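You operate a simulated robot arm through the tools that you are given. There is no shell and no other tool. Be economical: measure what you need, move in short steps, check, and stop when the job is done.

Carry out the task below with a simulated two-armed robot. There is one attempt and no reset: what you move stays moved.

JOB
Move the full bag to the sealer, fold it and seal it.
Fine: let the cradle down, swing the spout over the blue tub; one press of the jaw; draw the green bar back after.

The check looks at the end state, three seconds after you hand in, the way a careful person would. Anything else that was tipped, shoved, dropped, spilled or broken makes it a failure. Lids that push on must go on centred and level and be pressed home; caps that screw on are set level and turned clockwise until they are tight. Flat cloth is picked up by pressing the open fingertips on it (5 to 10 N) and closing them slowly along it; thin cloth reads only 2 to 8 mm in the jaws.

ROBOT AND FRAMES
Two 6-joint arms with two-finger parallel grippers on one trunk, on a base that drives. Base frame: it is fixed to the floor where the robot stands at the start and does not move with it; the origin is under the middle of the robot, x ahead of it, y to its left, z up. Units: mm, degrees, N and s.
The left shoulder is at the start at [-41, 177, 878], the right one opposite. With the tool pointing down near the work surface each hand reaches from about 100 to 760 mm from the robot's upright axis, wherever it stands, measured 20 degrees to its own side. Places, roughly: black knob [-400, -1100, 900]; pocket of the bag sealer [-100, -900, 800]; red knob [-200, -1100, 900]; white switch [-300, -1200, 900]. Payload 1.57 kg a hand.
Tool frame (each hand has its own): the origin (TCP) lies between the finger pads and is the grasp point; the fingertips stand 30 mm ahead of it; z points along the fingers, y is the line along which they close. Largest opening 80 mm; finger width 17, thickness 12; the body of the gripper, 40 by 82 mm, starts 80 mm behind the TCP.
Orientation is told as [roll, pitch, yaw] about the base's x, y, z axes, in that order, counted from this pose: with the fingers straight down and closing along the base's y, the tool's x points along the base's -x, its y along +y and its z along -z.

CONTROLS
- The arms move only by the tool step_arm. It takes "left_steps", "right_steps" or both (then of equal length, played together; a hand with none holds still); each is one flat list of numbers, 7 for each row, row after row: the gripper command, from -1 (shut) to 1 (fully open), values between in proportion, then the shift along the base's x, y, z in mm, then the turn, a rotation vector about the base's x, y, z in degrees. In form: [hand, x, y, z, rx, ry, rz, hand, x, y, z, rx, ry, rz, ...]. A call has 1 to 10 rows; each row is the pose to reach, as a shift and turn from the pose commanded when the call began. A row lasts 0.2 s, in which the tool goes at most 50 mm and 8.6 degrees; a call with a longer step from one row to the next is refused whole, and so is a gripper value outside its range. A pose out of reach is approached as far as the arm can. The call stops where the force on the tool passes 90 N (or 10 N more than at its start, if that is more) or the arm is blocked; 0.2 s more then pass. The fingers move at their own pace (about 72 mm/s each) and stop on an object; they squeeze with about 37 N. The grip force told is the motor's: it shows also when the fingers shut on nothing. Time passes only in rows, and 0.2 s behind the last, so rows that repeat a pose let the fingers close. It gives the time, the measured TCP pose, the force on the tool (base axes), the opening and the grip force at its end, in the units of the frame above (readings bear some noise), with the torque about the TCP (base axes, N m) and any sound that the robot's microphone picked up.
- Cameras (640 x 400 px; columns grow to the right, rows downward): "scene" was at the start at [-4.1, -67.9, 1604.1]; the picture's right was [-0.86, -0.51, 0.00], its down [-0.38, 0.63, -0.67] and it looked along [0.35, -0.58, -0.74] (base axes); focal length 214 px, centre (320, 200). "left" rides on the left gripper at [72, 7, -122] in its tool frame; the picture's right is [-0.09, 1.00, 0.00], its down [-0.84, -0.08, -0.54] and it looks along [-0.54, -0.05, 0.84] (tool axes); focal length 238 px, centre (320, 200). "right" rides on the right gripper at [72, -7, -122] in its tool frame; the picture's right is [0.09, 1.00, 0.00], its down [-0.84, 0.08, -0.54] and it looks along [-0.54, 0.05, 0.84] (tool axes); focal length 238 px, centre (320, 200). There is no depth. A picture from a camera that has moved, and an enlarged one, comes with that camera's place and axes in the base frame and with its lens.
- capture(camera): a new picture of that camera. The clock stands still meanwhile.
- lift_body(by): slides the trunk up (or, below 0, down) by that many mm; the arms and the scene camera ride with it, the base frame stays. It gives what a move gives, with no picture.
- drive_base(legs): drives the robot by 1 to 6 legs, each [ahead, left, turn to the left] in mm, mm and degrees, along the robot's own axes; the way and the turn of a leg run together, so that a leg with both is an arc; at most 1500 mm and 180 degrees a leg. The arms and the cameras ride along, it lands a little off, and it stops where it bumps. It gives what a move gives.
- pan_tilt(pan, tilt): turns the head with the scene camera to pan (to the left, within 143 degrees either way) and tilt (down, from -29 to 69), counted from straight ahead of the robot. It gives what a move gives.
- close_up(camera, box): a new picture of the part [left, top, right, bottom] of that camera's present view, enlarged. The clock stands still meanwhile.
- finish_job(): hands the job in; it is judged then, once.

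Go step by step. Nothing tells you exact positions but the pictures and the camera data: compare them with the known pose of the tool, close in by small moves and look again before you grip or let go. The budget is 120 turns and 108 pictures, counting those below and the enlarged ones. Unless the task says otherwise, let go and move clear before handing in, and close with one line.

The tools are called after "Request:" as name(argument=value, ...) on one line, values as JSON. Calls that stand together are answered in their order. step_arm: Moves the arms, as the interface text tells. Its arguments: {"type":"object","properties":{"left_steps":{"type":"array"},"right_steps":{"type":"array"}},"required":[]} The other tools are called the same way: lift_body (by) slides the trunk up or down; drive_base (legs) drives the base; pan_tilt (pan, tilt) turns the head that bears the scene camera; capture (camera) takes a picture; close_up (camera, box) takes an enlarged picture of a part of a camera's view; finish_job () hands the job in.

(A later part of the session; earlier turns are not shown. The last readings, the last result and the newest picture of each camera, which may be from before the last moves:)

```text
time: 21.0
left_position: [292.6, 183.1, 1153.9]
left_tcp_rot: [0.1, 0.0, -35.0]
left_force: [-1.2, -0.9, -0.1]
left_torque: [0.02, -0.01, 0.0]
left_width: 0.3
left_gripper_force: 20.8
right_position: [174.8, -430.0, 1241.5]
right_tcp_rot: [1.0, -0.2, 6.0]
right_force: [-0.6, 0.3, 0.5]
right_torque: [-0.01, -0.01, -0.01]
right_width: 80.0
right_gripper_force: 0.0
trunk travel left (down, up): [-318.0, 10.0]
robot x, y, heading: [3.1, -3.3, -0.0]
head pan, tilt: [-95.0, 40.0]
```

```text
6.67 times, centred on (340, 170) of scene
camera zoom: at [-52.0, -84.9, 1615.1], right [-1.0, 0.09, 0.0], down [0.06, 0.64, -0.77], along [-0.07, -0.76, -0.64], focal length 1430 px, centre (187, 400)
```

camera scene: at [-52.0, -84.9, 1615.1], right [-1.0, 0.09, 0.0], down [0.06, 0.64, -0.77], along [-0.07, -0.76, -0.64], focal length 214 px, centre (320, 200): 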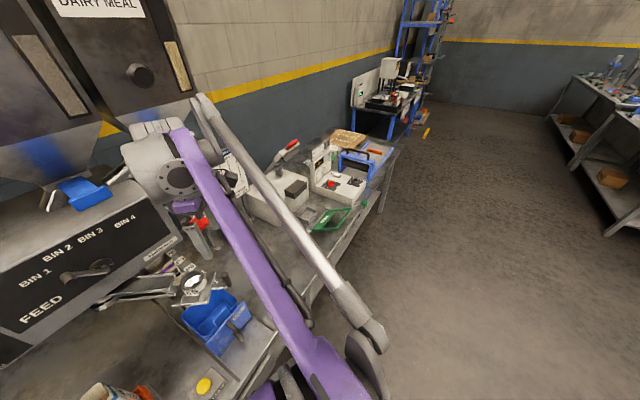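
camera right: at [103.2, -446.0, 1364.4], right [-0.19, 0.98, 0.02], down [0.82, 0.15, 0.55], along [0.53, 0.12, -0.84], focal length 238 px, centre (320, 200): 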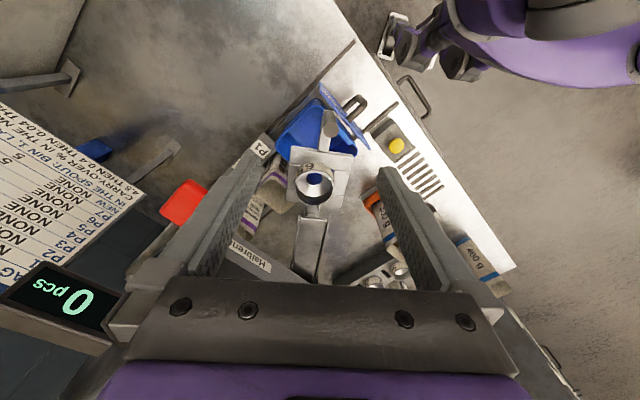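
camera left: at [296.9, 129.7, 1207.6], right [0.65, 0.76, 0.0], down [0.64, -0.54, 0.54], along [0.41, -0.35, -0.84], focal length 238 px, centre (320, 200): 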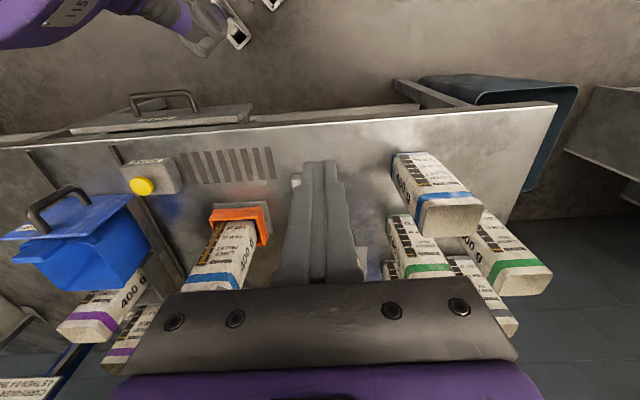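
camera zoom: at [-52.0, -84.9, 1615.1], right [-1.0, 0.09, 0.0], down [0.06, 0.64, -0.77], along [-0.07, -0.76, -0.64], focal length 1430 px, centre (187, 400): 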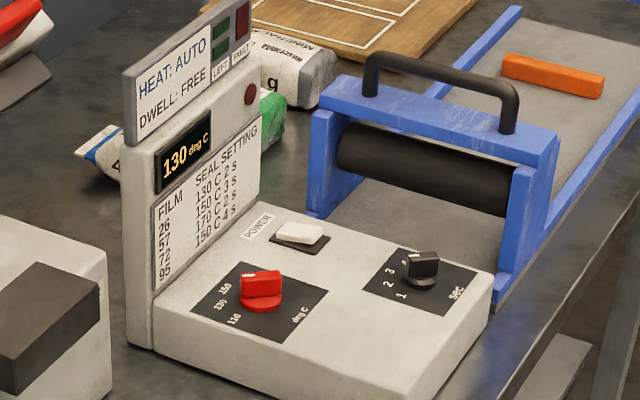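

The settings table pairs film numbers with heat and seconds; I'll read it once nearer. Now I'll measure the bag from two cameras to pick it up.

Request:
pan_tilt(pan=-30, tilt=55)

Request:
close_up(camera="scene", box=[260, 140, 420, 240])

Request:
close_up(camera="left", box=[130, 150, 330, 275])

```text
time: 22.4
left_position: [294.3, 181.9, 1152.8]
left_tcp_rot: [0.0, 0.0, -35.0]
left_force: [0.4, 0.7, 0.0]
left_torque: [0.01, 0.01, 0.0]
left_width: 0.1
left_gripper_force: 21.0
right_position: [172.9, -429.4, 1242.1]
right_tcp_rot: [0.9, -0.4, 5.9]
right_force: [0.2, -0.8, 0.3]
right_torque: [0.01, 0.0, 0.01]
right_width: 79.8
right_gripper_force: 0.1
trunk travel left (down, up): [-318.0, 10.0]
robot x, y, heading: [-2.9, 1.3, -0.1]
head pan, tilt: [-30.0, 55.0]
```

```text
4.00 times, centred on (340, 190) of scene
camera zoom: at [17.7, -36.3, 1594.4], right [-0.5, -0.87, 0.0], down [-0.71, 0.41, -0.57], along [0.5, -0.29, -0.82], focal length 858 px, centre (240, 240)
```

zoom: 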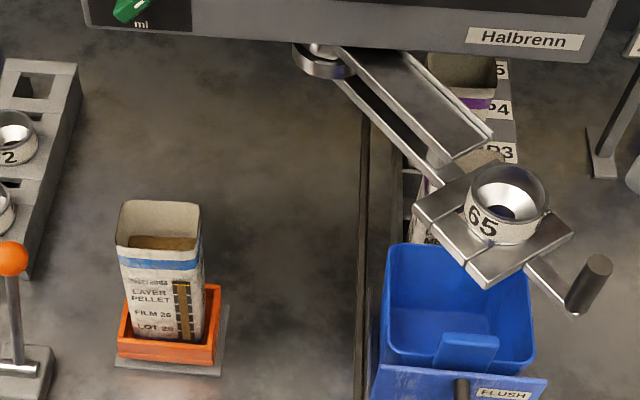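

```text
3.20 times, centred on (230, 212) of left
camera zoom: at [238.2, 228.0, 1276.3], right [0.65, 0.76, 0.0], down [0.64, -0.54, 0.54], along [0.41, -0.35, -0.84], focal length 763 px, centre (608, 160)
```

zoom: 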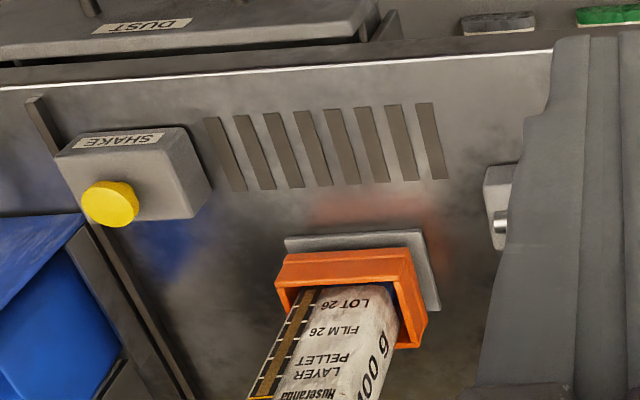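

The bag is about 70 × 46 mm, its mouth near z 1000. Before carrying it, I'll drive along the bench, facing it squarely, to read and set the sealer.

Request:
drive_base(legs=[[-98, 69, 0], [0, 0, -35], [0, -880, 0], [80, 0, 0]])

Request:
pan_tilt(pan=0, tilt=50)

Request:
capture(camera="scene")

```text
time: 33.6
left_position: [-192.0, -717.7, 1153.7]
left_tcp_rot: [0.0, -0.1, -69.9]
left_force: [-0.3, -0.3, 0.8]
left_torque: [-0.02, 0.02, 0.01]
left_width: 0.0
left_gripper_force: 21.3
right_position: [-639.7, -1150.8, 1240.7]
right_tcp_rot: [1.0, -0.2, -29.0]
right_force: [0.9, -0.1, -0.7]
right_torque: [0.02, 0.0, -0.03]
right_width: 80.0
right_gripper_force: 0.1
trunk travel left (down, up): [-318.0, 10.0]
robot x, y, heading: [-535.9, -698.1, -34.9]
head pan, tilt: [-30.0, 55.0]
```

```text
time: 34.6
left_position: [-191.7, -718.5, 1153.4]
left_tcp_rot: [0.0, 0.0, -69.8]
left_force: [0.7, -0.7, 0.0]
left_torque: [0.0, -0.01, -0.03]
left_width: 0.0
left_gripper_force: 20.7
right_position: [-640.4, -1149.6, 1243.6]
right_tcp_rot: [1.0, -0.2, -29.0]
right_force: [-0.6, 0.1, 0.7]
right_torque: [-0.04, 0.03, -0.02]
right_width: 80.3
right_gripper_force: 0.0
trunk travel left (down, up): [-318.0, 10.0]
robot x, y, heading: [-533.7, -699.4, -35.3]
head pan, tilt: [0.0, 50.0]
```

```text
65 pictures are left
camera scene: at [-510.3, -718.9, 1600.9], right [-0.57, -0.82, 0.0], down [-0.63, 0.44, -0.64], along [0.53, -0.37, -0.77], focal length 214 px, centre (320, 200)
```

scene: 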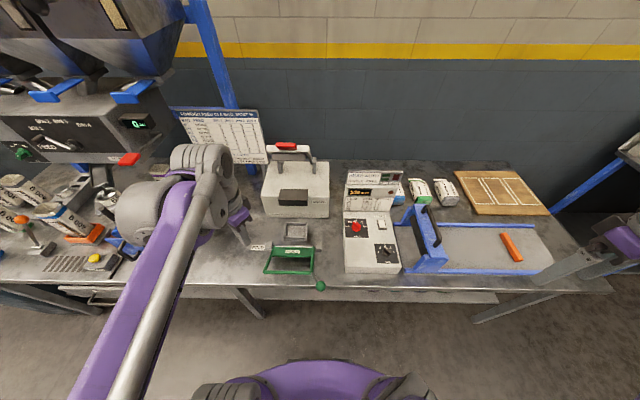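

Very clear view of the sealer. I'll read it closely.

Request:
close_up(camera="scene", box=[335, 160, 405, 225])

Request:
close_up(camera="scene", box=[335, 205, 410, 275])

Request:
close_up(camera="scene", box=[240, 130, 340, 300])

```text
6.15 times, centred on (370, 192) of scene
camera zoom: at [-510.3, -718.9, 1600.9], right [-0.57, -0.82, 0.0], down [-0.63, 0.44, -0.64], along [0.53, -0.37, -0.77], focal length 1320 px, centre (12, 246)
```

zoom: 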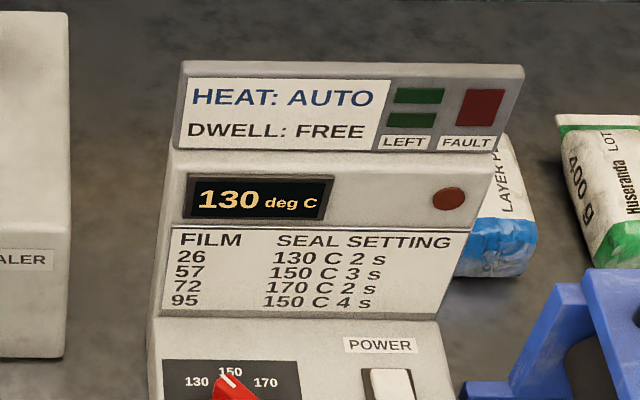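

```text
5.71 times, centred on (372, 240) of scene
camera zoom: at [-510.3, -718.9, 1600.9], right [-0.57, -0.82, 0.0], down [-0.63, 0.44, -0.64], along [0.53, -0.37, -0.77], focal length 1226 px, centre (20, -29)
```

zoom: 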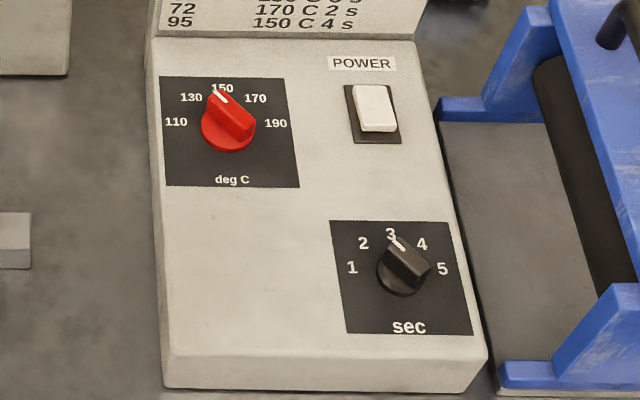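

```text
2.35 times, centred on (290, 215) of scene
camera zoom: at [-510.3, -718.9, 1600.9], right [-0.57, -0.82, 0.0], down [-0.63, 0.44, -0.64], along [0.53, -0.37, -0.77], focal length 505 px, centre (391, 165)
```

zoom: 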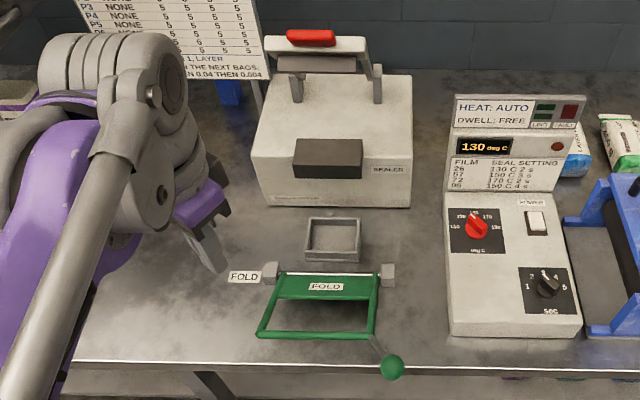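

Film 26 wants 130 °C and 2 s; the display shows 130 but the dials stand at 150 and 3. I'll bring the right hand over the dials to measure them.

Request:
step_arm(right_steps=[1, 40, 4, -10, 0, 0, -1, 1, 80, 8, -20, 0, 0, -2, 1, 120, 12, -35, 0, 0, -3, 1, 160, 16, -50, 0, 0, -4, 1, 200, 22, -65, 0, 0, -5, 1, 240, 28, -80, 0, 0, -6, 1, 270, 35, -95, 0, 0, -6])

Request:
capture(camera="right")

```text
time: 36.2
left_position: [-190.4, -719.0, 1153.4]
left_tcp_rot: [0.0, 0.0, -69.9]
left_force: [0.3, 0.4, -0.3]
left_torque: [0.03, 0.01, -0.02]
left_width: 0.0
left_gripper_force: 21.0
right_position: [-368.2, -1115.4, 1145.8]
right_tcp_rot: [0.9, -0.1, -35.1]
right_force: [-0.3, 0.2, 0.2]
right_torque: [-0.01, 0.05, -0.03]
right_width: 80.2
right_gripper_force: 0.0
trunk travel left (down, up): [-318.0, 10.0]
robot x, y, heading: [-535.3, -697.4, -35.0]
head pan, tilt: [0.0, 50.0]
```

```text
61 pictures are left
camera right: at [-430.9, -1081.5, 1268.9], right [0.5, 0.87, 0.02], down [0.72, -0.42, 0.55], along [0.48, -0.26, -0.84], focal length 238 px, centre (320, 200)
```

right: 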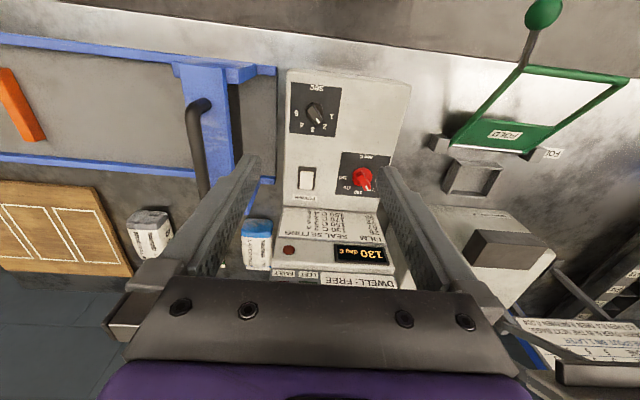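

Dials: black near [-357,-1119], red near [-212,-1108], tops about z 890–900. I'll descend above the black one and look again.

Request:
step_arm(right_steps=[0.2, 3, -1, -35, 0, 0, 0, 0.2, 6, -2, -70, 0, 0, 0, 0.2, 10, -4, -105, 0, 0, 0, 0.2, 10, -4, -140, 0, 0, 0, 0.2, 10, -4, -180, 0, 0, 0])

Request:
capture(camera="right")

Request:
close_up(camera="scene", box=[335, 195, 425, 275])

```text
time: 37.4
left_position: [-190.2, -718.6, 1153.3]
left_tcp_rot: [0.0, 0.0, -69.9]
left_force: [0.0, 0.0, -0.2]
left_torque: [0.0, 0.01, 0.0]
left_width: 0.0
left_gripper_force: 21.9
right_position: [-359.7, -1121.2, 966.4]
right_tcp_rot: [1.0, -0.1, -35.0]
right_force: [-0.2, 0.4, 0.1]
right_torque: [0.0, 0.07, 0.02]
right_width: 48.1
right_gripper_force: 0.0
trunk travel left (down, up): [-318.0, 10.0]
robot x, y, heading: [-534.2, -697.2, -35.1]
head pan, tilt: [0.0, 50.0]
```

```text
60 pictures are left
camera right: at [-422.4, -1087.0, 1087.8], right [0.49, 0.87, 0.02], down [0.72, -0.42, 0.55], along [0.48, -0.26, -0.84], focal length 238 px, centre (320, 200)
```

right: 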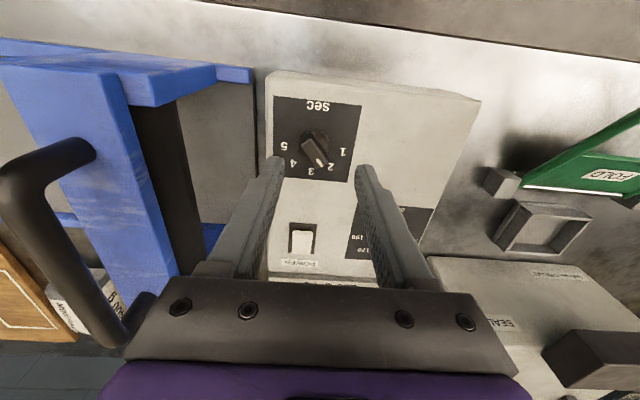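

```text
5.00 times, centred on (380, 235) of scene
camera zoom: at [-509.4, -719.8, 1600.9], right [-0.57, -0.82, 0.0], down [-0.63, 0.44, -0.64], along [0.53, -0.37, -0.77], focal length 1072 px, centre (20, 25)
```

zoom: 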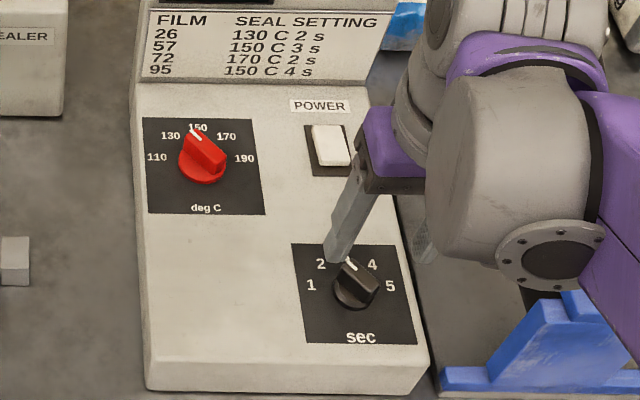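

Request:
close_up(camera="right", box=[260, 85, 380, 190])

```text
3.81 times, centred on (320, 138) of right
camera zoom: at [-422.4, -1087.0, 1087.8], right [0.49, 0.87, 0.02], down [0.72, -0.42, 0.55], along [0.48, -0.26, -0.84], focal length 908 px, centre (320, 438)
```

zoom: 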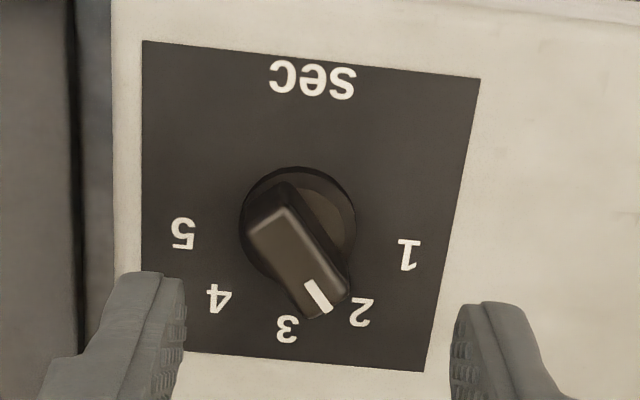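

Working out the pointer directions on the plane, the black dial already points at 2 s and the red at 130 °C, so nothing needs setting there. I'll lift the right hand away and measure pocket, anvil, jaw and green bar.

Request:
step_arm(left_steps=[-1, -1, 16, 0, 0, 0, 0, -1, -2, 32, 0, 0, 0, 0, -1, -3, 48, 0, 0, 0, 0, -1, -4, 64, 0, 0, 0, 0, -1, -5, 80, 0, 0, 0, 0, -1, -6, 96, 0, 0, 0, 0, -1, -7, 112, 0, 0, 0, 0, -1, -8, 128, 0, 0, 0, 0, -1, -8, 128, 0, 0, 0, 0], right_steps=[0.2, 0, 0, 45, 0, 0, 0, 0.2, 0, 0, 90, 0, 0, 0, 0.5, 0, 0, 135, 0, 0, 0, 1, 15, 25, 170, 0, 0, 0, 1, 37, 62, 190, 0, 0, 0, 1, 60, 100, 190, 0, 0, 0, 1, 82, 140, 190, 0, 0, 0, 1, 105, 180, 190, 0, 0, 0, 1, 127, 215, 190, 0, 0, 0])

Request:
capture(camera="right")

Request:
close_up(camera="scene", box=[240, 125, 345, 195])

```text
time: 39.4
left_position: [-198.0, -589.2, 1152.9]
left_tcp_rot: [0.0, 0.1, -69.9]
left_force: [-0.5, -0.2, 0.9]
left_torque: [0.01, 0.02, 0.02]
left_width: 0.0
left_gripper_force: 21.6
right_position: [-232.2, -905.3, 1157.0]
right_tcp_rot: [1.0, 0.0, -35.0]
right_force: [0.4, 0.0, -0.4]
right_torque: [-0.01, 0.0, -0.03]
right_width: 80.2
right_gripper_force: 0.1
trunk travel left (down, up): [-318.0, 10.0]
robot x, y, heading: [-535.9, -698.6, -34.9]
head pan, tilt: [0.0, 50.0]
```

```text
57 pictures are left
camera right: at [-295.2, -870.5, 1278.5], right [0.5, 0.87, 0.02], down [0.72, -0.42, 0.55], along [0.48, -0.26, -0.84], focal length 238 px, centre (320, 200)
```

right: 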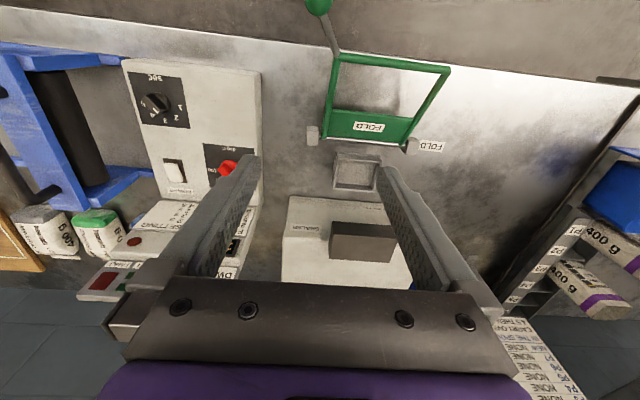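

```text
5.71 times, centred on (292, 160) of scene
camera zoom: at [-508.8, -718.6, 1601.0], right [-0.57, -0.82, 0.0], down [-0.63, 0.44, -0.64], along [0.53, -0.37, -0.77], focal length 1226 px, centre (477, 429)
```

zoom: 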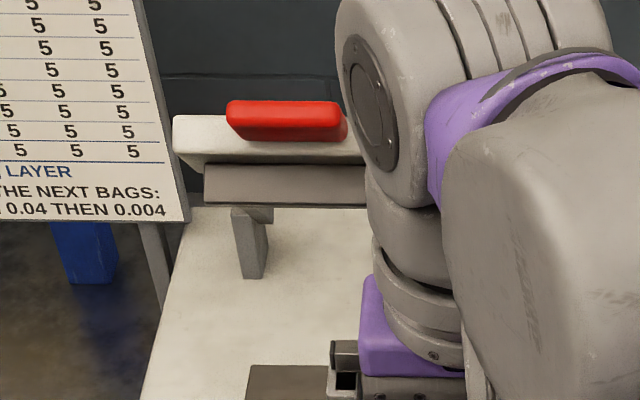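

Request:
close_up(camera="right", box=[270, 40, 460, 290])

Request:
close_up(camera="left", box=[0, 0, 640, 400])

```text
1.60 times, centred on (365, 165) of right
camera zoom: at [-295.2, -870.5, 1278.5], right [0.5, 0.87, 0.02], down [0.72, -0.42, 0.55], along [0.48, -0.26, -0.84], focal length 381 px, centre (248, 256)
```

zoom: 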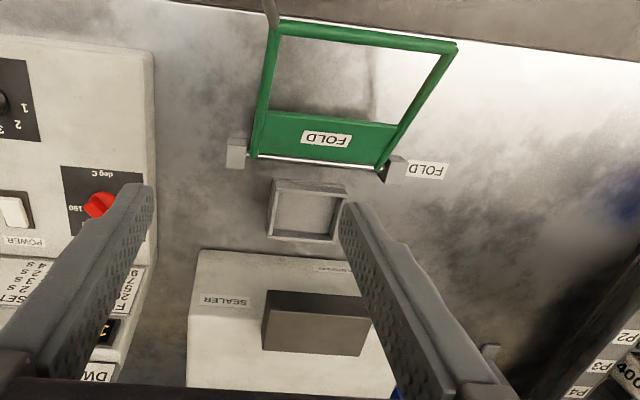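

```text
1.00 times, centred on (320, 200) of left (not enlarged: the box is as wide or as high as the picture)
camera zoom: at [-216.8, -520.1, 1276.5], right [0.97, 0.26, 0.0], down [0.21, -0.81, 0.54], along [0.14, -0.52, -0.84], focal length 238 px, centre (320, 200)
```

zoom: 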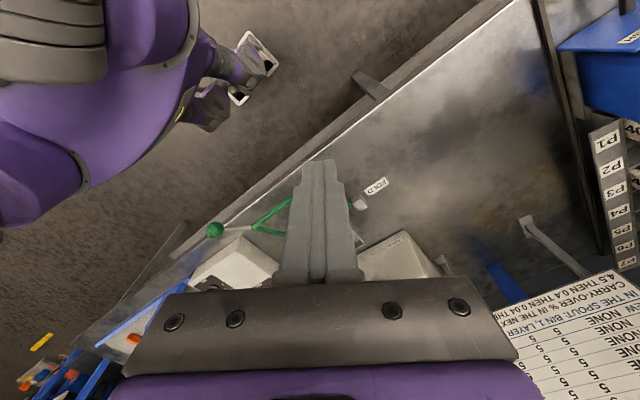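

Pocket centre is about [-53,-908] with the anvil just behind it, so I'll hold the bag by its sides (closing along the bench) to stay clear. Driving back to the bag.

Request:
drive_base(legs=[[0, 1018, 0]])

Request:
capture(camera="right")

Request:
capture(camera="scene")

```text
time: 48.6
left_position: [385.7, 239.2, 1155.2]
left_tcp_rot: [0.0, 0.0, -70.3]
left_force: [-0.2, 0.2, -0.8]
left_torque: [0.03, 0.0, 0.03]
left_width: 0.2
left_gripper_force: 21.4
right_position: [348.8, -76.6, 1155.8]
right_tcp_rot: [1.0, -0.2, -35.4]
right_force: [-0.7, 0.2, -0.6]
right_torque: [0.02, -0.01, -0.01]
right_width: 80.0
right_gripper_force: 0.1
trunk travel left (down, up): [-318.0, 10.0]
robot x, y, heading: [46.9, 126.8, -35.4]
head pan, tilt: [0.0, 50.0]
```

```text
53 pictures are left
camera right: at [286.5, -42.8, 1278.5], right [0.5, 0.87, 0.02], down [0.72, -0.43, 0.55], along [0.48, -0.26, -0.84], focal length 238 px, centre (320, 200)
```

right: 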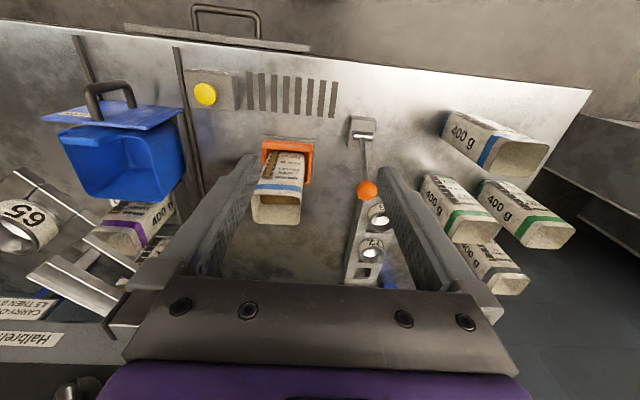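

```text
52 pictures are left
camera scene: at [73.9, 111.0, 1600.9], right [-0.58, -0.82, 0.0], down [-0.62, 0.44, -0.64], along [0.52, -0.37, -0.77], focal length 214 px, centre (320, 200)
```

scene: 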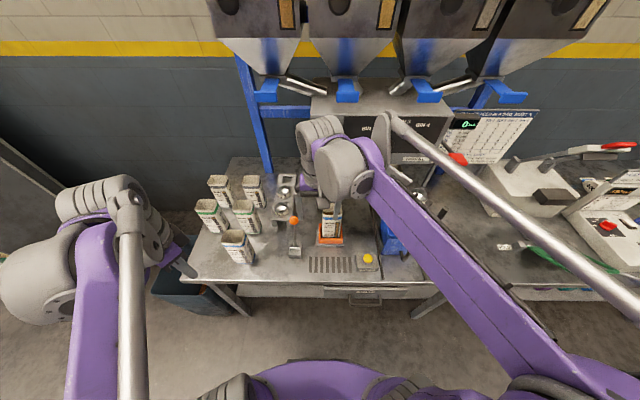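

The bag is ahead of the right hand. I'll move above its estimated centre [425,-189] and view it between the fingers.

Request:
step_arm(right_steps=[1, 19, -28, -5, 0, 0, 0, 1, 38, -56, -10, 0, 0, 0, 1, 57, -84, -15, 0, 0, 0, 1, 76, -112, -25, 0, 0, 0.4])

Request:
capture(camera="right")

```text
time: 49.6
left_position: [386.5, 236.9, 1154.4]
left_tcp_rot: [0.0, 0.1, -70.3]
left_force: [0.2, 0.0, -0.7]
left_torque: [-0.03, 0.01, 0.01]
left_width: 0.0
left_gripper_force: 21.3
right_position: [425.2, -190.2, 1129.5]
right_tcp_rot: [1.0, 0.0, -34.9]
right_force: [-0.9, 0.4, -1.0]
right_torque: [-0.01, 0.0, 0.03]
right_width: 79.9
right_gripper_force: 0.1
trunk travel left (down, up): [-318.0, 10.0]
robot x, y, heading: [46.4, 131.6, -35.4]
head pan, tilt: [0.0, 50.0]
```

```text
51 pictures are left
camera right: at [362.8, -155.9, 1252.7], right [0.49, 0.87, 0.02], down [0.72, -0.42, 0.55], along [0.48, -0.26, -0.84], focal length 238 px, centre (320, 200)
```

right: 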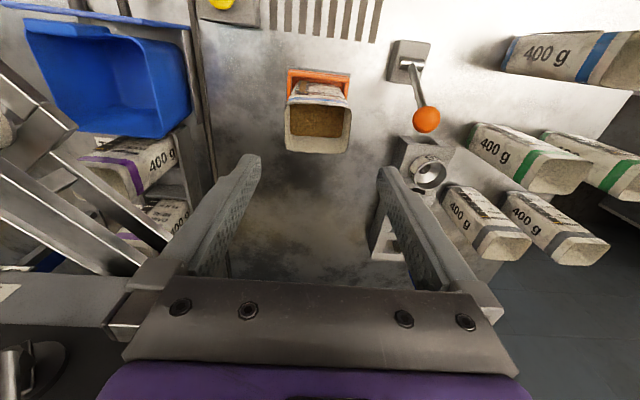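

The mouth centre comes out at [428,-190,1000], about 66 mm wide. I level the hand, shift 3 mm and come down to just above the mouth.

Request:
step_arm(right_steps=[1, 3, 0, -30, -0.82, 0.57, 0, 1, 3, 0, -60, -0.82, 0.57, 0, 1, 3, 0, -87, -0.82, 0.57, 0])

Request:
capture(camera="right")

Request:
close_up(camera="scene", box=[270, 150, 390, 260])

```text
time: 50.4
left_position: [386.0, 237.2, 1154.4]
left_tcp_rot: [0.0, -0.1, -70.4]
left_force: [-0.1, 0.4, 0.5]
left_torque: [0.0, -0.01, 0.03]
left_width: 0.1
left_gripper_force: 21.8
right_position: [428.2, -190.4, 1043.7]
right_tcp_rot: [0.0, -0.2, -35.0]
right_force: [0.3, 0.6, 0.4]
right_torque: [0.04, -0.01, -0.02]
right_width: 80.0
right_gripper_force: 0.1
trunk travel left (down, up): [-318.0, 10.0]
robot x, y, heading: [51.7, 128.8, -35.6]
head pan, tilt: [0.0, 50.0]
```

```text
50 pictures are left
camera right: at [367.2, -154.3, 1165.5], right [0.5, 0.87, 0.0], down [0.73, -0.42, 0.54], along [0.47, -0.27, -0.84], focal length 238 px, centre (320, 200)
```

right: 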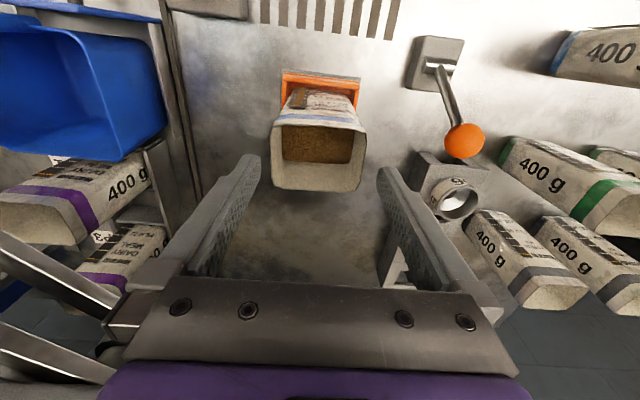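

```text
3.64 times, centred on (330, 205) of scene
camera zoom: at [74.1, 111.0, 1600.9], right [-0.58, -0.82, 0.0], down [-0.63, 0.44, -0.64], along [0.52, -0.37, -0.77], focal length 780 px, centre (284, 182)
```

zoom: 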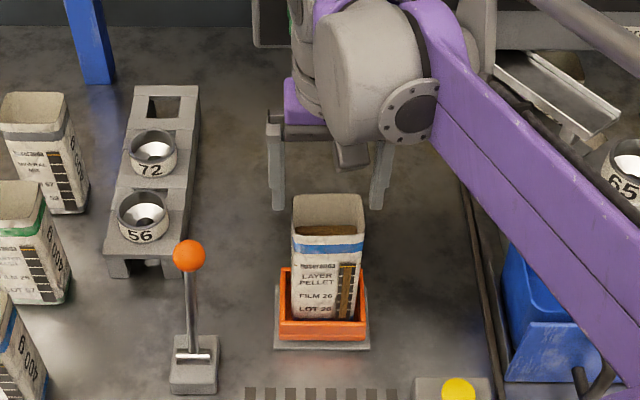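

The bag sits centred with ~6 mm each side. Coming down to grasp height slowly.

Request:
step_arm(right_steps=[1, -0.6, -0.8, -25, 0, 0, 0, 1, -0.6, -0.8, -50, 0, 0, 0, 1, -0.6, -0.8, -75, 0, 0, 0, 1, -0.6, -0.8, -95, 0, 0, 0, 1, -0.6, -0.8, -107, 0, 0, 0])

Request:
capture(camera="right")

Request:
close_up(camera="scene", box=[270, 150, 390, 260])

```text
time: 51.6
left_position: [385.7, 237.5, 1154.4]
left_tcp_rot: [0.0, 0.0, -70.2]
left_force: [0.1, -0.1, 0.1]
left_torque: [0.02, 0.03, 0.04]
left_width: 0.0
left_gripper_force: 21.8
right_position: [428.2, -190.9, 936.6]
right_tcp_rot: [0.0, -0.2, -35.0]
right_force: [-0.1, 0.4, -0.3]
right_torque: [0.02, 0.0, 0.03]
right_width: 80.3
right_gripper_force: 0.1
trunk travel left (down, up): [-318.0, 10.0]
robot x, y, heading: [47.7, 127.5, -35.3]
head pan, tilt: [0.0, 50.0]
```

```text
48 pictures are left
camera right: at [366.5, -154.6, 1059.3], right [0.5, 0.87, 0.0], down [0.73, -0.42, 0.54], along [0.47, -0.27, -0.84], focal length 238 px, centre (320, 200)
```

right: 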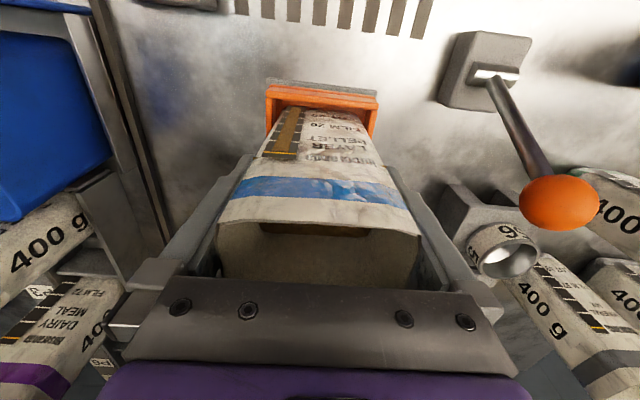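

```text
3.64 times, centred on (330, 205) of scene
camera zoom: at [74.1, 111.0, 1600.9], right [-0.58, -0.82, 0.0], down [-0.63, 0.44, -0.64], along [0.52, -0.37, -0.77], focal length 780 px, centre (284, 182)
```

zoom: 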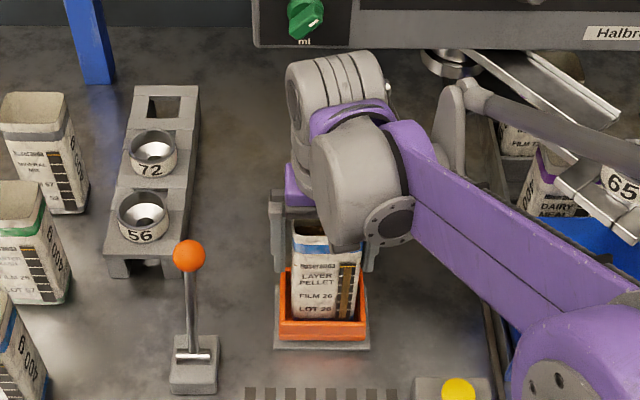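

Fingers flank the bag around its filled part. Down 5 mm more and close.

Request:
step_arm(right_steps=[1, 0, 0, -5, 0, 0, 0, 0.7, 0, 0, -5, 0, 0, 0, 0.5, 0, 0, -5, 0, 0, 0, 0.2, 0, 0, -5, 0, 0, 0, -0.3, 0, 0, -5, 0, 0, 0, -1, 0, 0, -5, 0, 0, 0, -1, 0, 0, -5, 0, 0, 0])

Request:
capture(camera="right")

```text
time: 53.2
left_position: [385.4, 236.5, 1154.4]
left_tcp_rot: [0.0, 0.0, -70.2]
left_force: [0.6, -0.2, 0.9]
left_torque: [0.04, 0.02, 0.0]
left_width: 0.0
left_gripper_force: 21.1
right_position: [427.0, -189.2, 933.6]
right_tcp_rot: [0.0, -0.2, -34.9]
right_force: [-1.3, -1.5, 0.1]
right_torque: [-0.1, 0.12, 0.0]
right_width: 70.0
right_gripper_force: 36.4
trunk travel left (down, up): [-318.0, 10.0]
robot x, y, heading: [47.0, 129.7, -35.3]
head pan, tilt: [0.0, 50.0]
```

```text
46 pictures are left
camera right: at [366.2, -154.7, 1054.4], right [0.5, 0.87, 0.0], down [0.73, -0.42, 0.54], along [0.47, -0.27, -0.84], focal length 238 px, centre (320, 200)
```

right: 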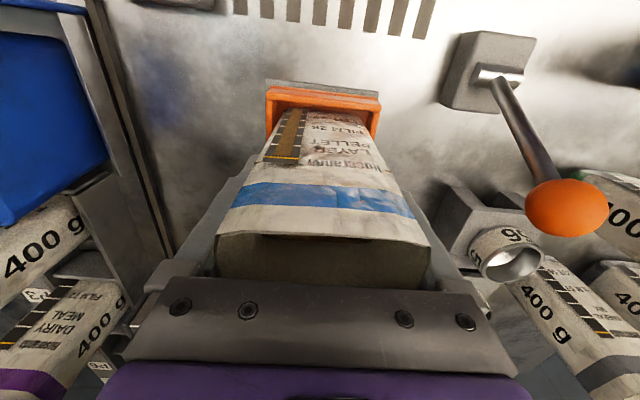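

Firm grip at 70 mm. I'll lift the bag out of the cradle and draw it back in front of the bench for the drive.

Request:
step_arm(right_steps=[-1, 0, 0, 20, 0, 0, 0, -1, 0, 0, 50, 0, 0, 0, -1, 0, 0, 85, 0, 0, 0, -1, 0, 0, 120, 0, 0, 0, -1, 0, 0, 140, 0, 0, 0, -1, -30, 21, 150, 0, 0, 0, -1, -62, 43.5, 150, 0, 0, 0, -1, -95, 66.6, 150, 0, 0, 0, -1, -130, 91, 150, 0, 0, 0, -1, -160, 112, 150, 0, 0, 0])

Request:
capture(camera="scene")

```text
time: 55.4
left_position: [385.3, 238.0, 1154.1]
left_tcp_rot: [0.0, 0.0, -70.4]
left_force: [0.0, 0.7, -0.2]
left_torque: [-0.01, 0.01, 0.01]
left_width: 0.1
left_gripper_force: 21.5
right_position: [266.3, -76.7, 1082.5]
right_tcp_rot: [0.0, -0.2, -34.9]
right_force: [0.3, -0.1, -4.0]
right_torque: [0.0, -0.02, -0.02]
right_width: 69.9
right_gripper_force: 37.1
trunk travel left (down, up): [-318.0, 10.0]
robot x, y, heading: [50.9, 129.7, -35.4]
head pan, tilt: [0.0, 50.0]
```

```text
45 pictures are left
camera scene: at [72.7, 111.3, 1600.9], right [-0.58, -0.82, 0.0], down [-0.62, 0.44, -0.64], along [0.53, -0.37, -0.77], focal length 214 px, centre (320, 200)
```

scene: 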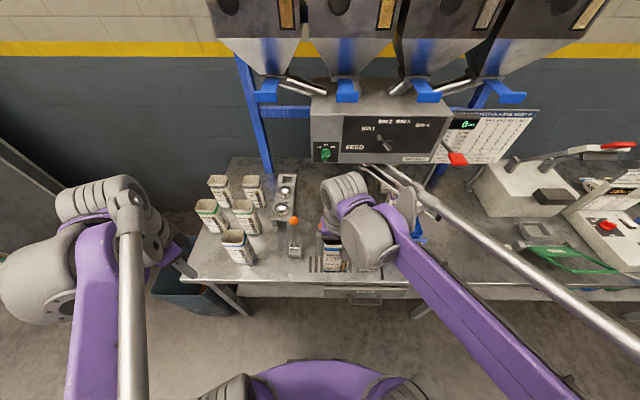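

The bag is held clear in front of the bench. Driving along to the sealer.

Request:
drive_base(legs=[[0, -865, 0]])

Request:
capture(camera="scene")

Request:
capture(camera="right")

```text
time: 63.4
left_position: [-115.9, -470.6, 1154.5]
left_tcp_rot: [0.0, 0.1, -70.3]
left_force: [-0.2, -0.5, 0.9]
left_torque: [0.0, 0.0, 0.06]
left_width: 0.2
left_gripper_force: 21.2
right_position: [-234.6, -785.4, 1083.4]
right_tcp_rot: [0.0, -0.1, -35.0]
right_force: [0.4, -0.9, -4.3]
right_torque: [-0.01, 0.04, 0.01]
right_width: 70.0
right_gripper_force: 37.3
trunk travel left (down, up): [-318.0, 10.0]
robot x, y, heading: [-456.7, -575.8, -35.1]
head pan, tilt: [0.0, 50.0]
```

```text
44 pictures are left
camera scene: at [-427.4, -596.3, 1600.9], right [-0.58, -0.82, 0.0], down [-0.62, 0.44, -0.64], along [0.52, -0.37, -0.77], focal length 214 px, centre (320, 200)
```

scene: 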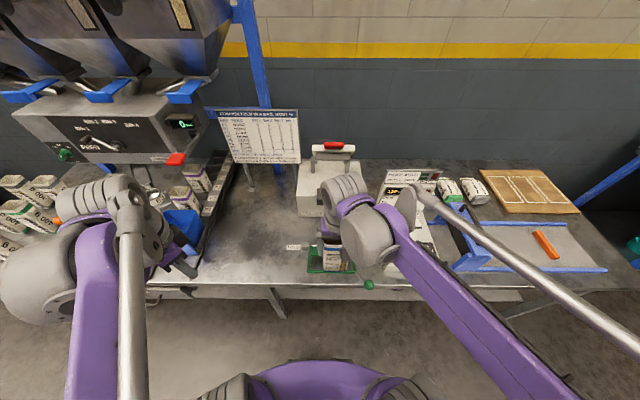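

```text
43 pictures are left
camera right: at [-296.0, -749.7, 1205.6], right [0.5, 0.87, 0.0], down [0.73, -0.42, 0.54], along [0.47, -0.27, -0.84], focal length 238 px, centre (320, 200)
```

right: 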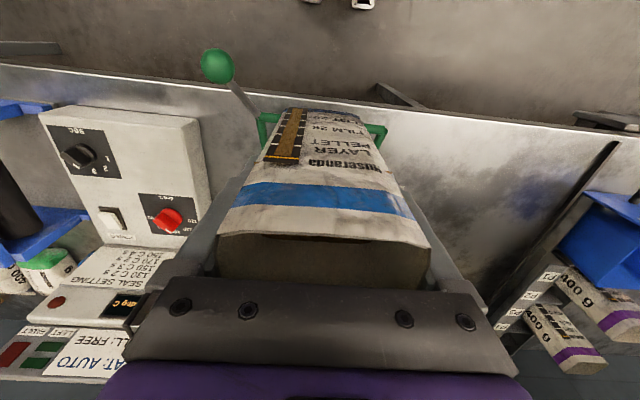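

The red jaw handle hangs at about [-6,-945,1208], only ~65 mm behind the pocket line, so I must check the wrist's bulk before going in.

Request:
close_up(camera="scene", box=[260, 120, 420, 300])

Request:
capture(camera="left")

```text
2.22 times, centred on (340, 210) of scene
camera zoom: at [-427.4, -596.3, 1600.9], right [-0.58, -0.82, 0.0], down [-0.62, 0.44, -0.64], along [0.52, -0.37, -0.77], focal length 477 px, centre (276, 178)
```

zoom: 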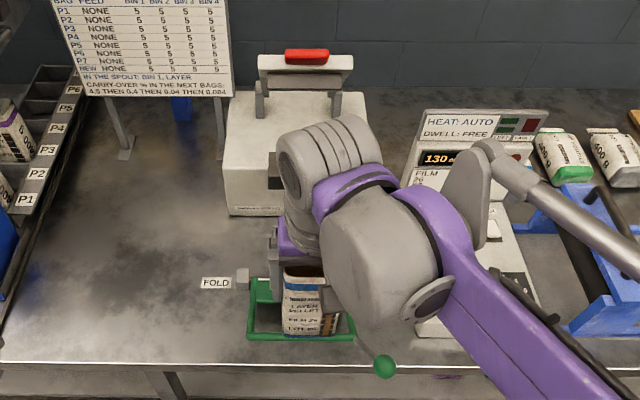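

```text
41 pictures are left
camera left: at [-133.7, -400.2, 1276.7], right [0.97, 0.25, 0.0], down [0.21, -0.81, 0.54], along [0.13, -0.52, -0.84], focal length 238 px, centre (320, 200)
```

left: 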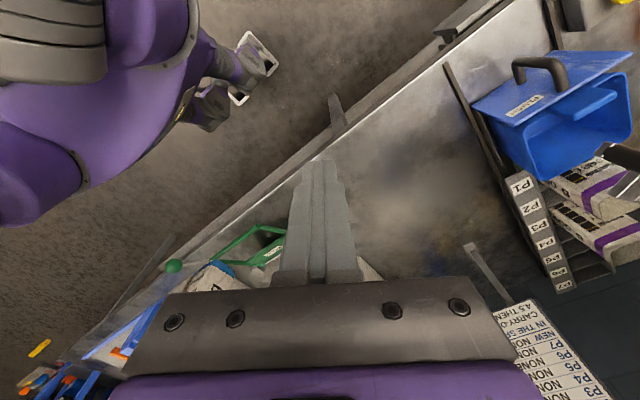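

The wrist joint (about 40 mm radius) should pass the raised jaw with ~15–20 mm to spare if I go in low. I'll come forward part way and down, then look.

Request:
step_arm(right_steps=[-1, 28, -20, 0, 0, 0, 0, -1, 56, -39.5, 0, 0, 0, 0, -1, 84, -59, -20, 0, 0, 0, -1, 113, -79, -50, 0, 0, 0, -1, 113, -79, -85, 0, 0, 0, -1, 113, -79, -110, 0, 0, 0])

Request:
close_up(camera="scene", box=[260, 120, 420, 300])

Request:
capture(camera="right")

```text
time: 64.8
left_position: [-115.5, -469.2, 1155.1]
left_tcp_rot: [0.1, 0.1, -70.4]
left_force: [-0.4, -0.4, 0.4]
left_torque: [-0.01, -0.01, 0.02]
left_width: 0.0
left_gripper_force: 21.8
right_position: [-120.0, -863.2, 973.9]
right_tcp_rot: [0.0, -0.1, -35.1]
right_force: [-0.4, -0.3, -3.6]
right_torque: [0.01, 0.01, 0.01]
right_width: 69.9
right_gripper_force: 37.4
trunk travel left (down, up): [-318.0, 10.0]
robot x, y, heading: [-449.0, -575.5, -35.5]
head pan, tilt: [0.0, 50.0]
```

```text
2.22 times, centred on (340, 210) of scene
camera zoom: at [-426.9, -596.6, 1600.9], right [-0.58, -0.82, 0.0], down [-0.62, 0.44, -0.64], along [0.52, -0.37, -0.77], focal length 477 px, centre (276, 178)
```

zoom: 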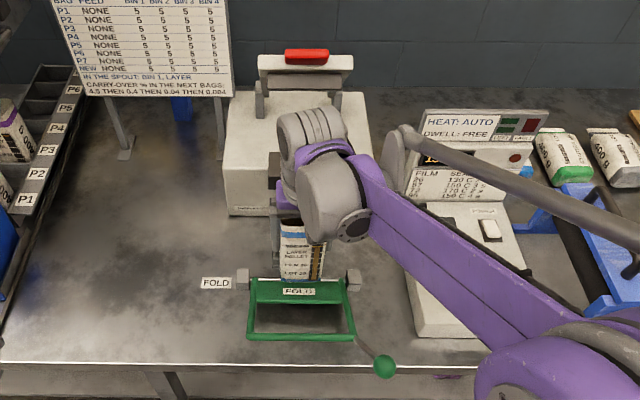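

```text
39 pictures are left
camera right: at [-182.5, -828.4, 1096.2], right [0.5, 0.87, 0.0], down [0.73, -0.42, 0.54], along [0.47, -0.27, -0.84], focal length 238 px, centre (320, 200)
```

right: 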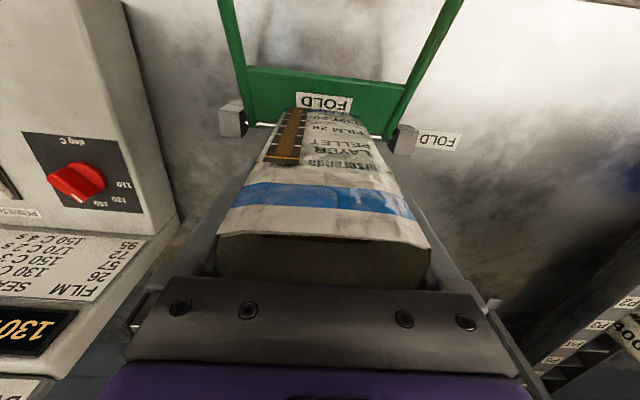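

The bag is aligned with the fold posts. I'll move it forward over the pocket in short steps, watching the wrist against the jaw.

Request:
step_arm(right_steps=[-1, 15, -11, 0, 0, 0, 0, -1, 30, -22, 0, 0, 0, 0, -1, 45, -33, 0, 0, 0, 0, -1, 58, -42.5, 0, 0, 0, 0])

Request:
close_up(camera="scene", box=[260, 120, 380, 270])

Request:
capture(camera="left")

```text
time: 65.8
left_position: [-113.9, -468.0, 1152.8]
left_tcp_rot: [0.0, 0.0, -70.4]
left_force: [0.4, 1.2, 0.4]
left_torque: [-0.03, 0.02, -0.02]
left_width: 0.0
left_gripper_force: 21.2
right_position: [-63.3, -906.8, 973.3]
right_tcp_rot: [0.1, -0.2, -35.0]
right_force: [0.0, 0.5, -4.5]
right_torque: [-0.02, 0.03, -0.02]
right_width: 69.8
right_gripper_force: 37.2
trunk travel left (down, up): [-318.0, 10.0]
robot x, y, heading: [-452.6, -575.2, -35.4]
head pan, tilt: [0.0, 50.0]
```

```text
2.67 times, centred on (320, 195) of scene
camera zoom: at [-426.8, -596.8, 1600.9], right [-0.58, -0.82, 0.0], down [-0.62, 0.44, -0.64], along [0.52, -0.37, -0.77], focal length 572 px, centre (320, 213)
```

zoom: 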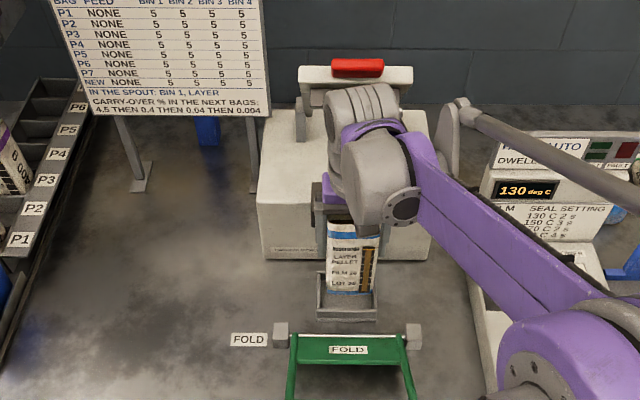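

```text
37 pictures are left
camera left: at [-133.1, -400.6, 1276.7], right [0.97, 0.25, 0.0], down [0.21, -0.81, 0.54], along [0.13, -0.52, -0.84], focal length 238 px, centre (320, 200)
```

left: 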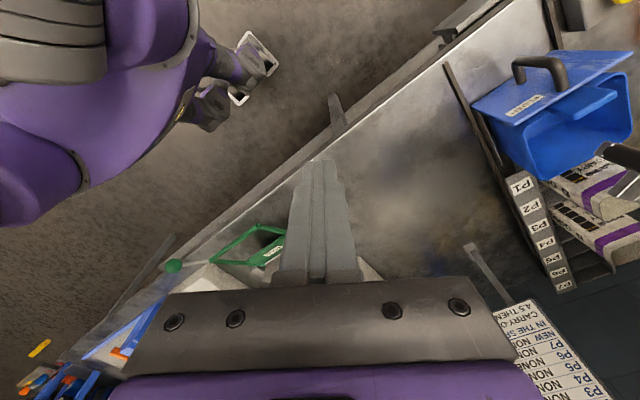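

Request:
close_up(camera="scene", box=[305, 195, 355, 255])

```text
6.67 times, centred on (330, 225) of scene
camera zoom: at [-426.8, -596.8, 1600.9], right [-0.58, -0.82, 0.0], down [-0.62, 0.44, -0.64], along [0.52, -0.37, -0.77], focal length 1430 px, centre (253, 33)
```

zoom: 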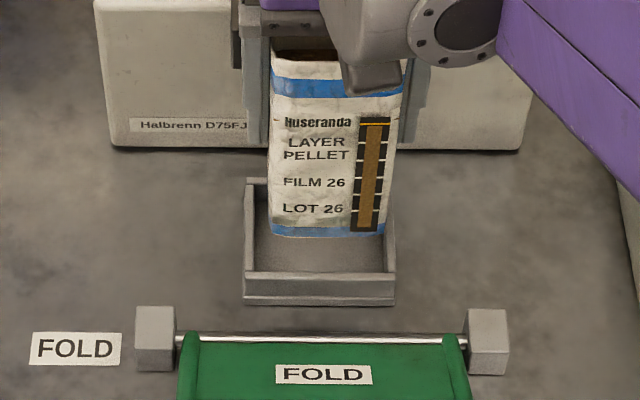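

The pocket's centre lies about 11 mm further in and 2–3 mm left of the bag. I'll correct, descend part way, and check.

Request:
step_arm(right_steps=[-1, 5, -2, 0, 0, 0, 0, -1, 10.7, -4.4, 0, 0, 0, 0, -1, 10.7, -4.4, -15, 0, 0, 0, -1, 10.7, -4.4, -30, 0, 0, 0])

Request:
close_up(camera="scene", box=[305, 195, 355, 255])

```text
time: 66.8
left_position: [-115.8, -469.3, 1154.9]
left_tcp_rot: [0.0, -0.1, -70.4]
left_force: [-0.8, 1.1, -0.7]
left_torque: [-0.01, -0.01, 0.02]
left_width: 0.0
left_gripper_force: 21.3
right_position: [-52.9, -910.9, 942.8]
right_tcp_rot: [0.0, -0.2, -35.0]
right_force: [-0.2, 0.3, -4.3]
right_torque: [0.01, 0.0, -0.01]
right_width: 69.7
right_gripper_force: 36.8
trunk travel left (down, up): [-318.0, 10.0]
robot x, y, heading: [-450.2, -579.9, -35.5]
head pan, tilt: [0.0, 50.0]
```

```text
6.67 times, centred on (330, 225) of scene
camera zoom: at [-427.1, -596.5, 1600.9], right [-0.58, -0.82, 0.0], down [-0.62, 0.44, -0.64], along [0.52, -0.37, -0.77], focal length 1430 px, centre (253, 33)
```

zoom: 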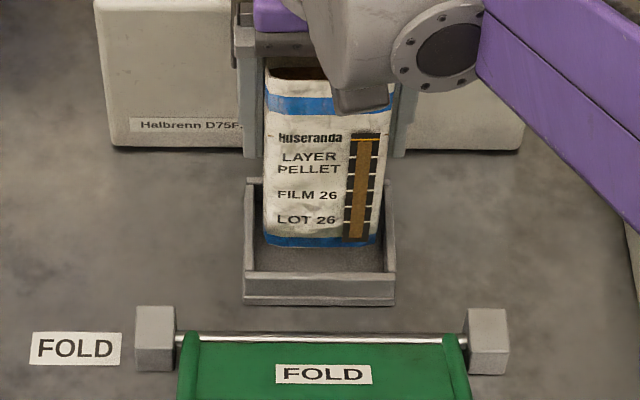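

Aligned with the pocket. Descending further into it.

Request:
step_arm(right_steps=[-1, -0.5, 1, -8, 0, 0, 0, -1, -0.5, 1, -16, 0, 0, 0, -1, -0.5, 1, -22, 0, 0, 0, -1, -0.5, 1, -26, 0, 0, 0])

Request:
close_up(camera="scene", box=[295, 150, 365, 255])

```text
time: 67.8
left_position: [-116.0, -469.1, 1153.6]
left_tcp_rot: [-0.1, 0.1, -70.4]
left_force: [-0.9, -0.4, 0.7]
left_torque: [0.0, 0.02, 0.01]
left_width: 0.2
left_gripper_force: 21.6
right_position: [-52.7, -910.4, 917.0]
right_tcp_rot: [0.0, -0.2, -35.0]
right_force: [-1.6, 0.0, -4.0]
right_torque: [-0.03, -0.01, 0.03]
right_width: 70.1
right_gripper_force: 36.7
trunk travel left (down, up): [-318.0, 10.0]
robot x, y, heading: [-453.0, -576.4, -35.3]
head pan, tilt: [0.0, 50.0]
```

```text
3.81 times, centred on (330, 202) of scene
camera zoom: at [-427.2, -596.4, 1600.9], right [-0.58, -0.82, 0.0], down [-0.62, 0.44, -0.64], along [0.52, -0.37, -0.77], focal length 817 px, centre (282, 190)
```

zoom: 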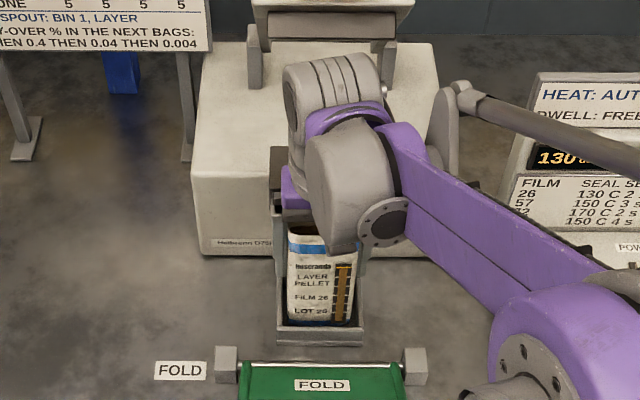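

Request:
step_arm(right_steps=[-1, 0, 0, -3, 0, 0, 0, -1, 0, 0, -6, 0, 0, 0, -1, 0, 0, -9, 0, 0, 0])

```text
time: 68.6
left_position: [-115.6, -468.2, 1155.0]
left_tcp_rot: [0.1, -0.1, -70.4]
left_force: [0.3, 0.1, -0.3]
left_torque: [-0.01, 0.01, 0.01]
left_width: 0.0
left_gripper_force: 21.1
right_position: [-54.2, -909.9, 911.2]
right_tcp_rot: [0.0, -0.4, -35.0]
right_force: [2.9, -4.6, 37.0]
right_torque: [-0.07, -0.06, 0.23]
right_width: 69.2
right_gripper_force: 37.4
trunk travel left (down, up): [-318.0, 10.0]
robot x, y, heading: [-455.1, -576.1, -35.5]
head pan, tilt: [0.0, 50.0]
```

Bag has met the pocket floor at TCP z≈912. I'll ease off, open slowly and check it stands.

Request:
step_arm(right_steps=[-1, 0, 0, 5, 0, 0, 0, 0.8, 0, 0, 5, 0, 0, 0, 0.9, 0, 0, 5, 0, 0, 0, 1, 0, 0, 5, 0, 0, 0, 1, 0, 0, 5, 0, 0, 0])

Request:
close_up(camera="scene", box=[295, 150, 365, 255])

Request:
capture(camera="right")

```text
time: 69.8
left_position: [-115.5, -469.5, 1153.5]
left_tcp_rot: [0.1, 0.0, -70.4]
left_force: [-0.3, 1.0, 0.3]
left_torque: [0.05, 0.02, 0.0]
left_width: 0.0
left_gripper_force: 21.2
right_position: [-53.4, -909.6, 912.4]
right_tcp_rot: [0.0, -0.2, -35.0]
right_force: [-0.7, 0.6, -0.1]
right_torque: [0.0, 0.02, 0.0]
right_width: 80.1
right_gripper_force: 0.1
trunk travel left (down, up): [-318.0, 10.0]
robot x, y, heading: [-452.9, -576.3, -35.4]
head pan, tilt: [0.0, 50.0]
```

```text
3.81 times, centred on (330, 202) of scene
camera zoom: at [-427.6, -596.2, 1600.9], right [-0.58, -0.82, 0.0], down [-0.62, 0.44, -0.64], along [0.52, -0.37, -0.77], focal length 817 px, centre (282, 190)
```

zoom: 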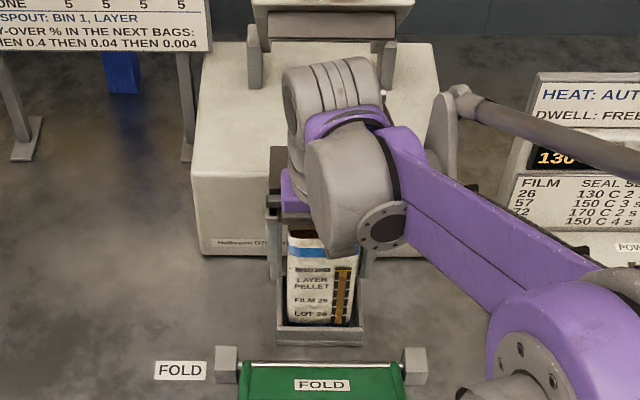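

```text
32 pictures are left
camera right: at [-115.1, -874.2, 1035.6], right [0.5, 0.87, 0.0], down [0.73, -0.42, 0.54], along [0.47, -0.27, -0.84], focal length 238 px, centre (320, 200)
```

right: 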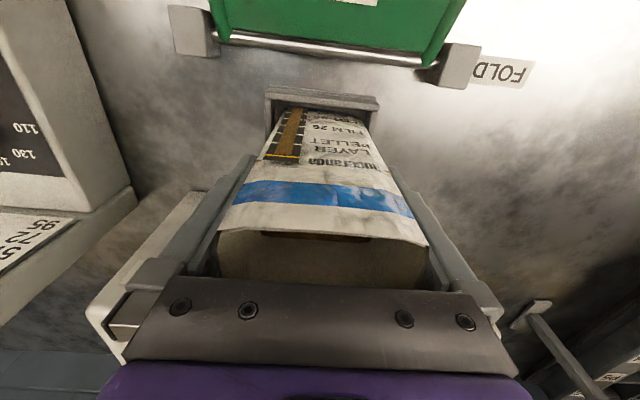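

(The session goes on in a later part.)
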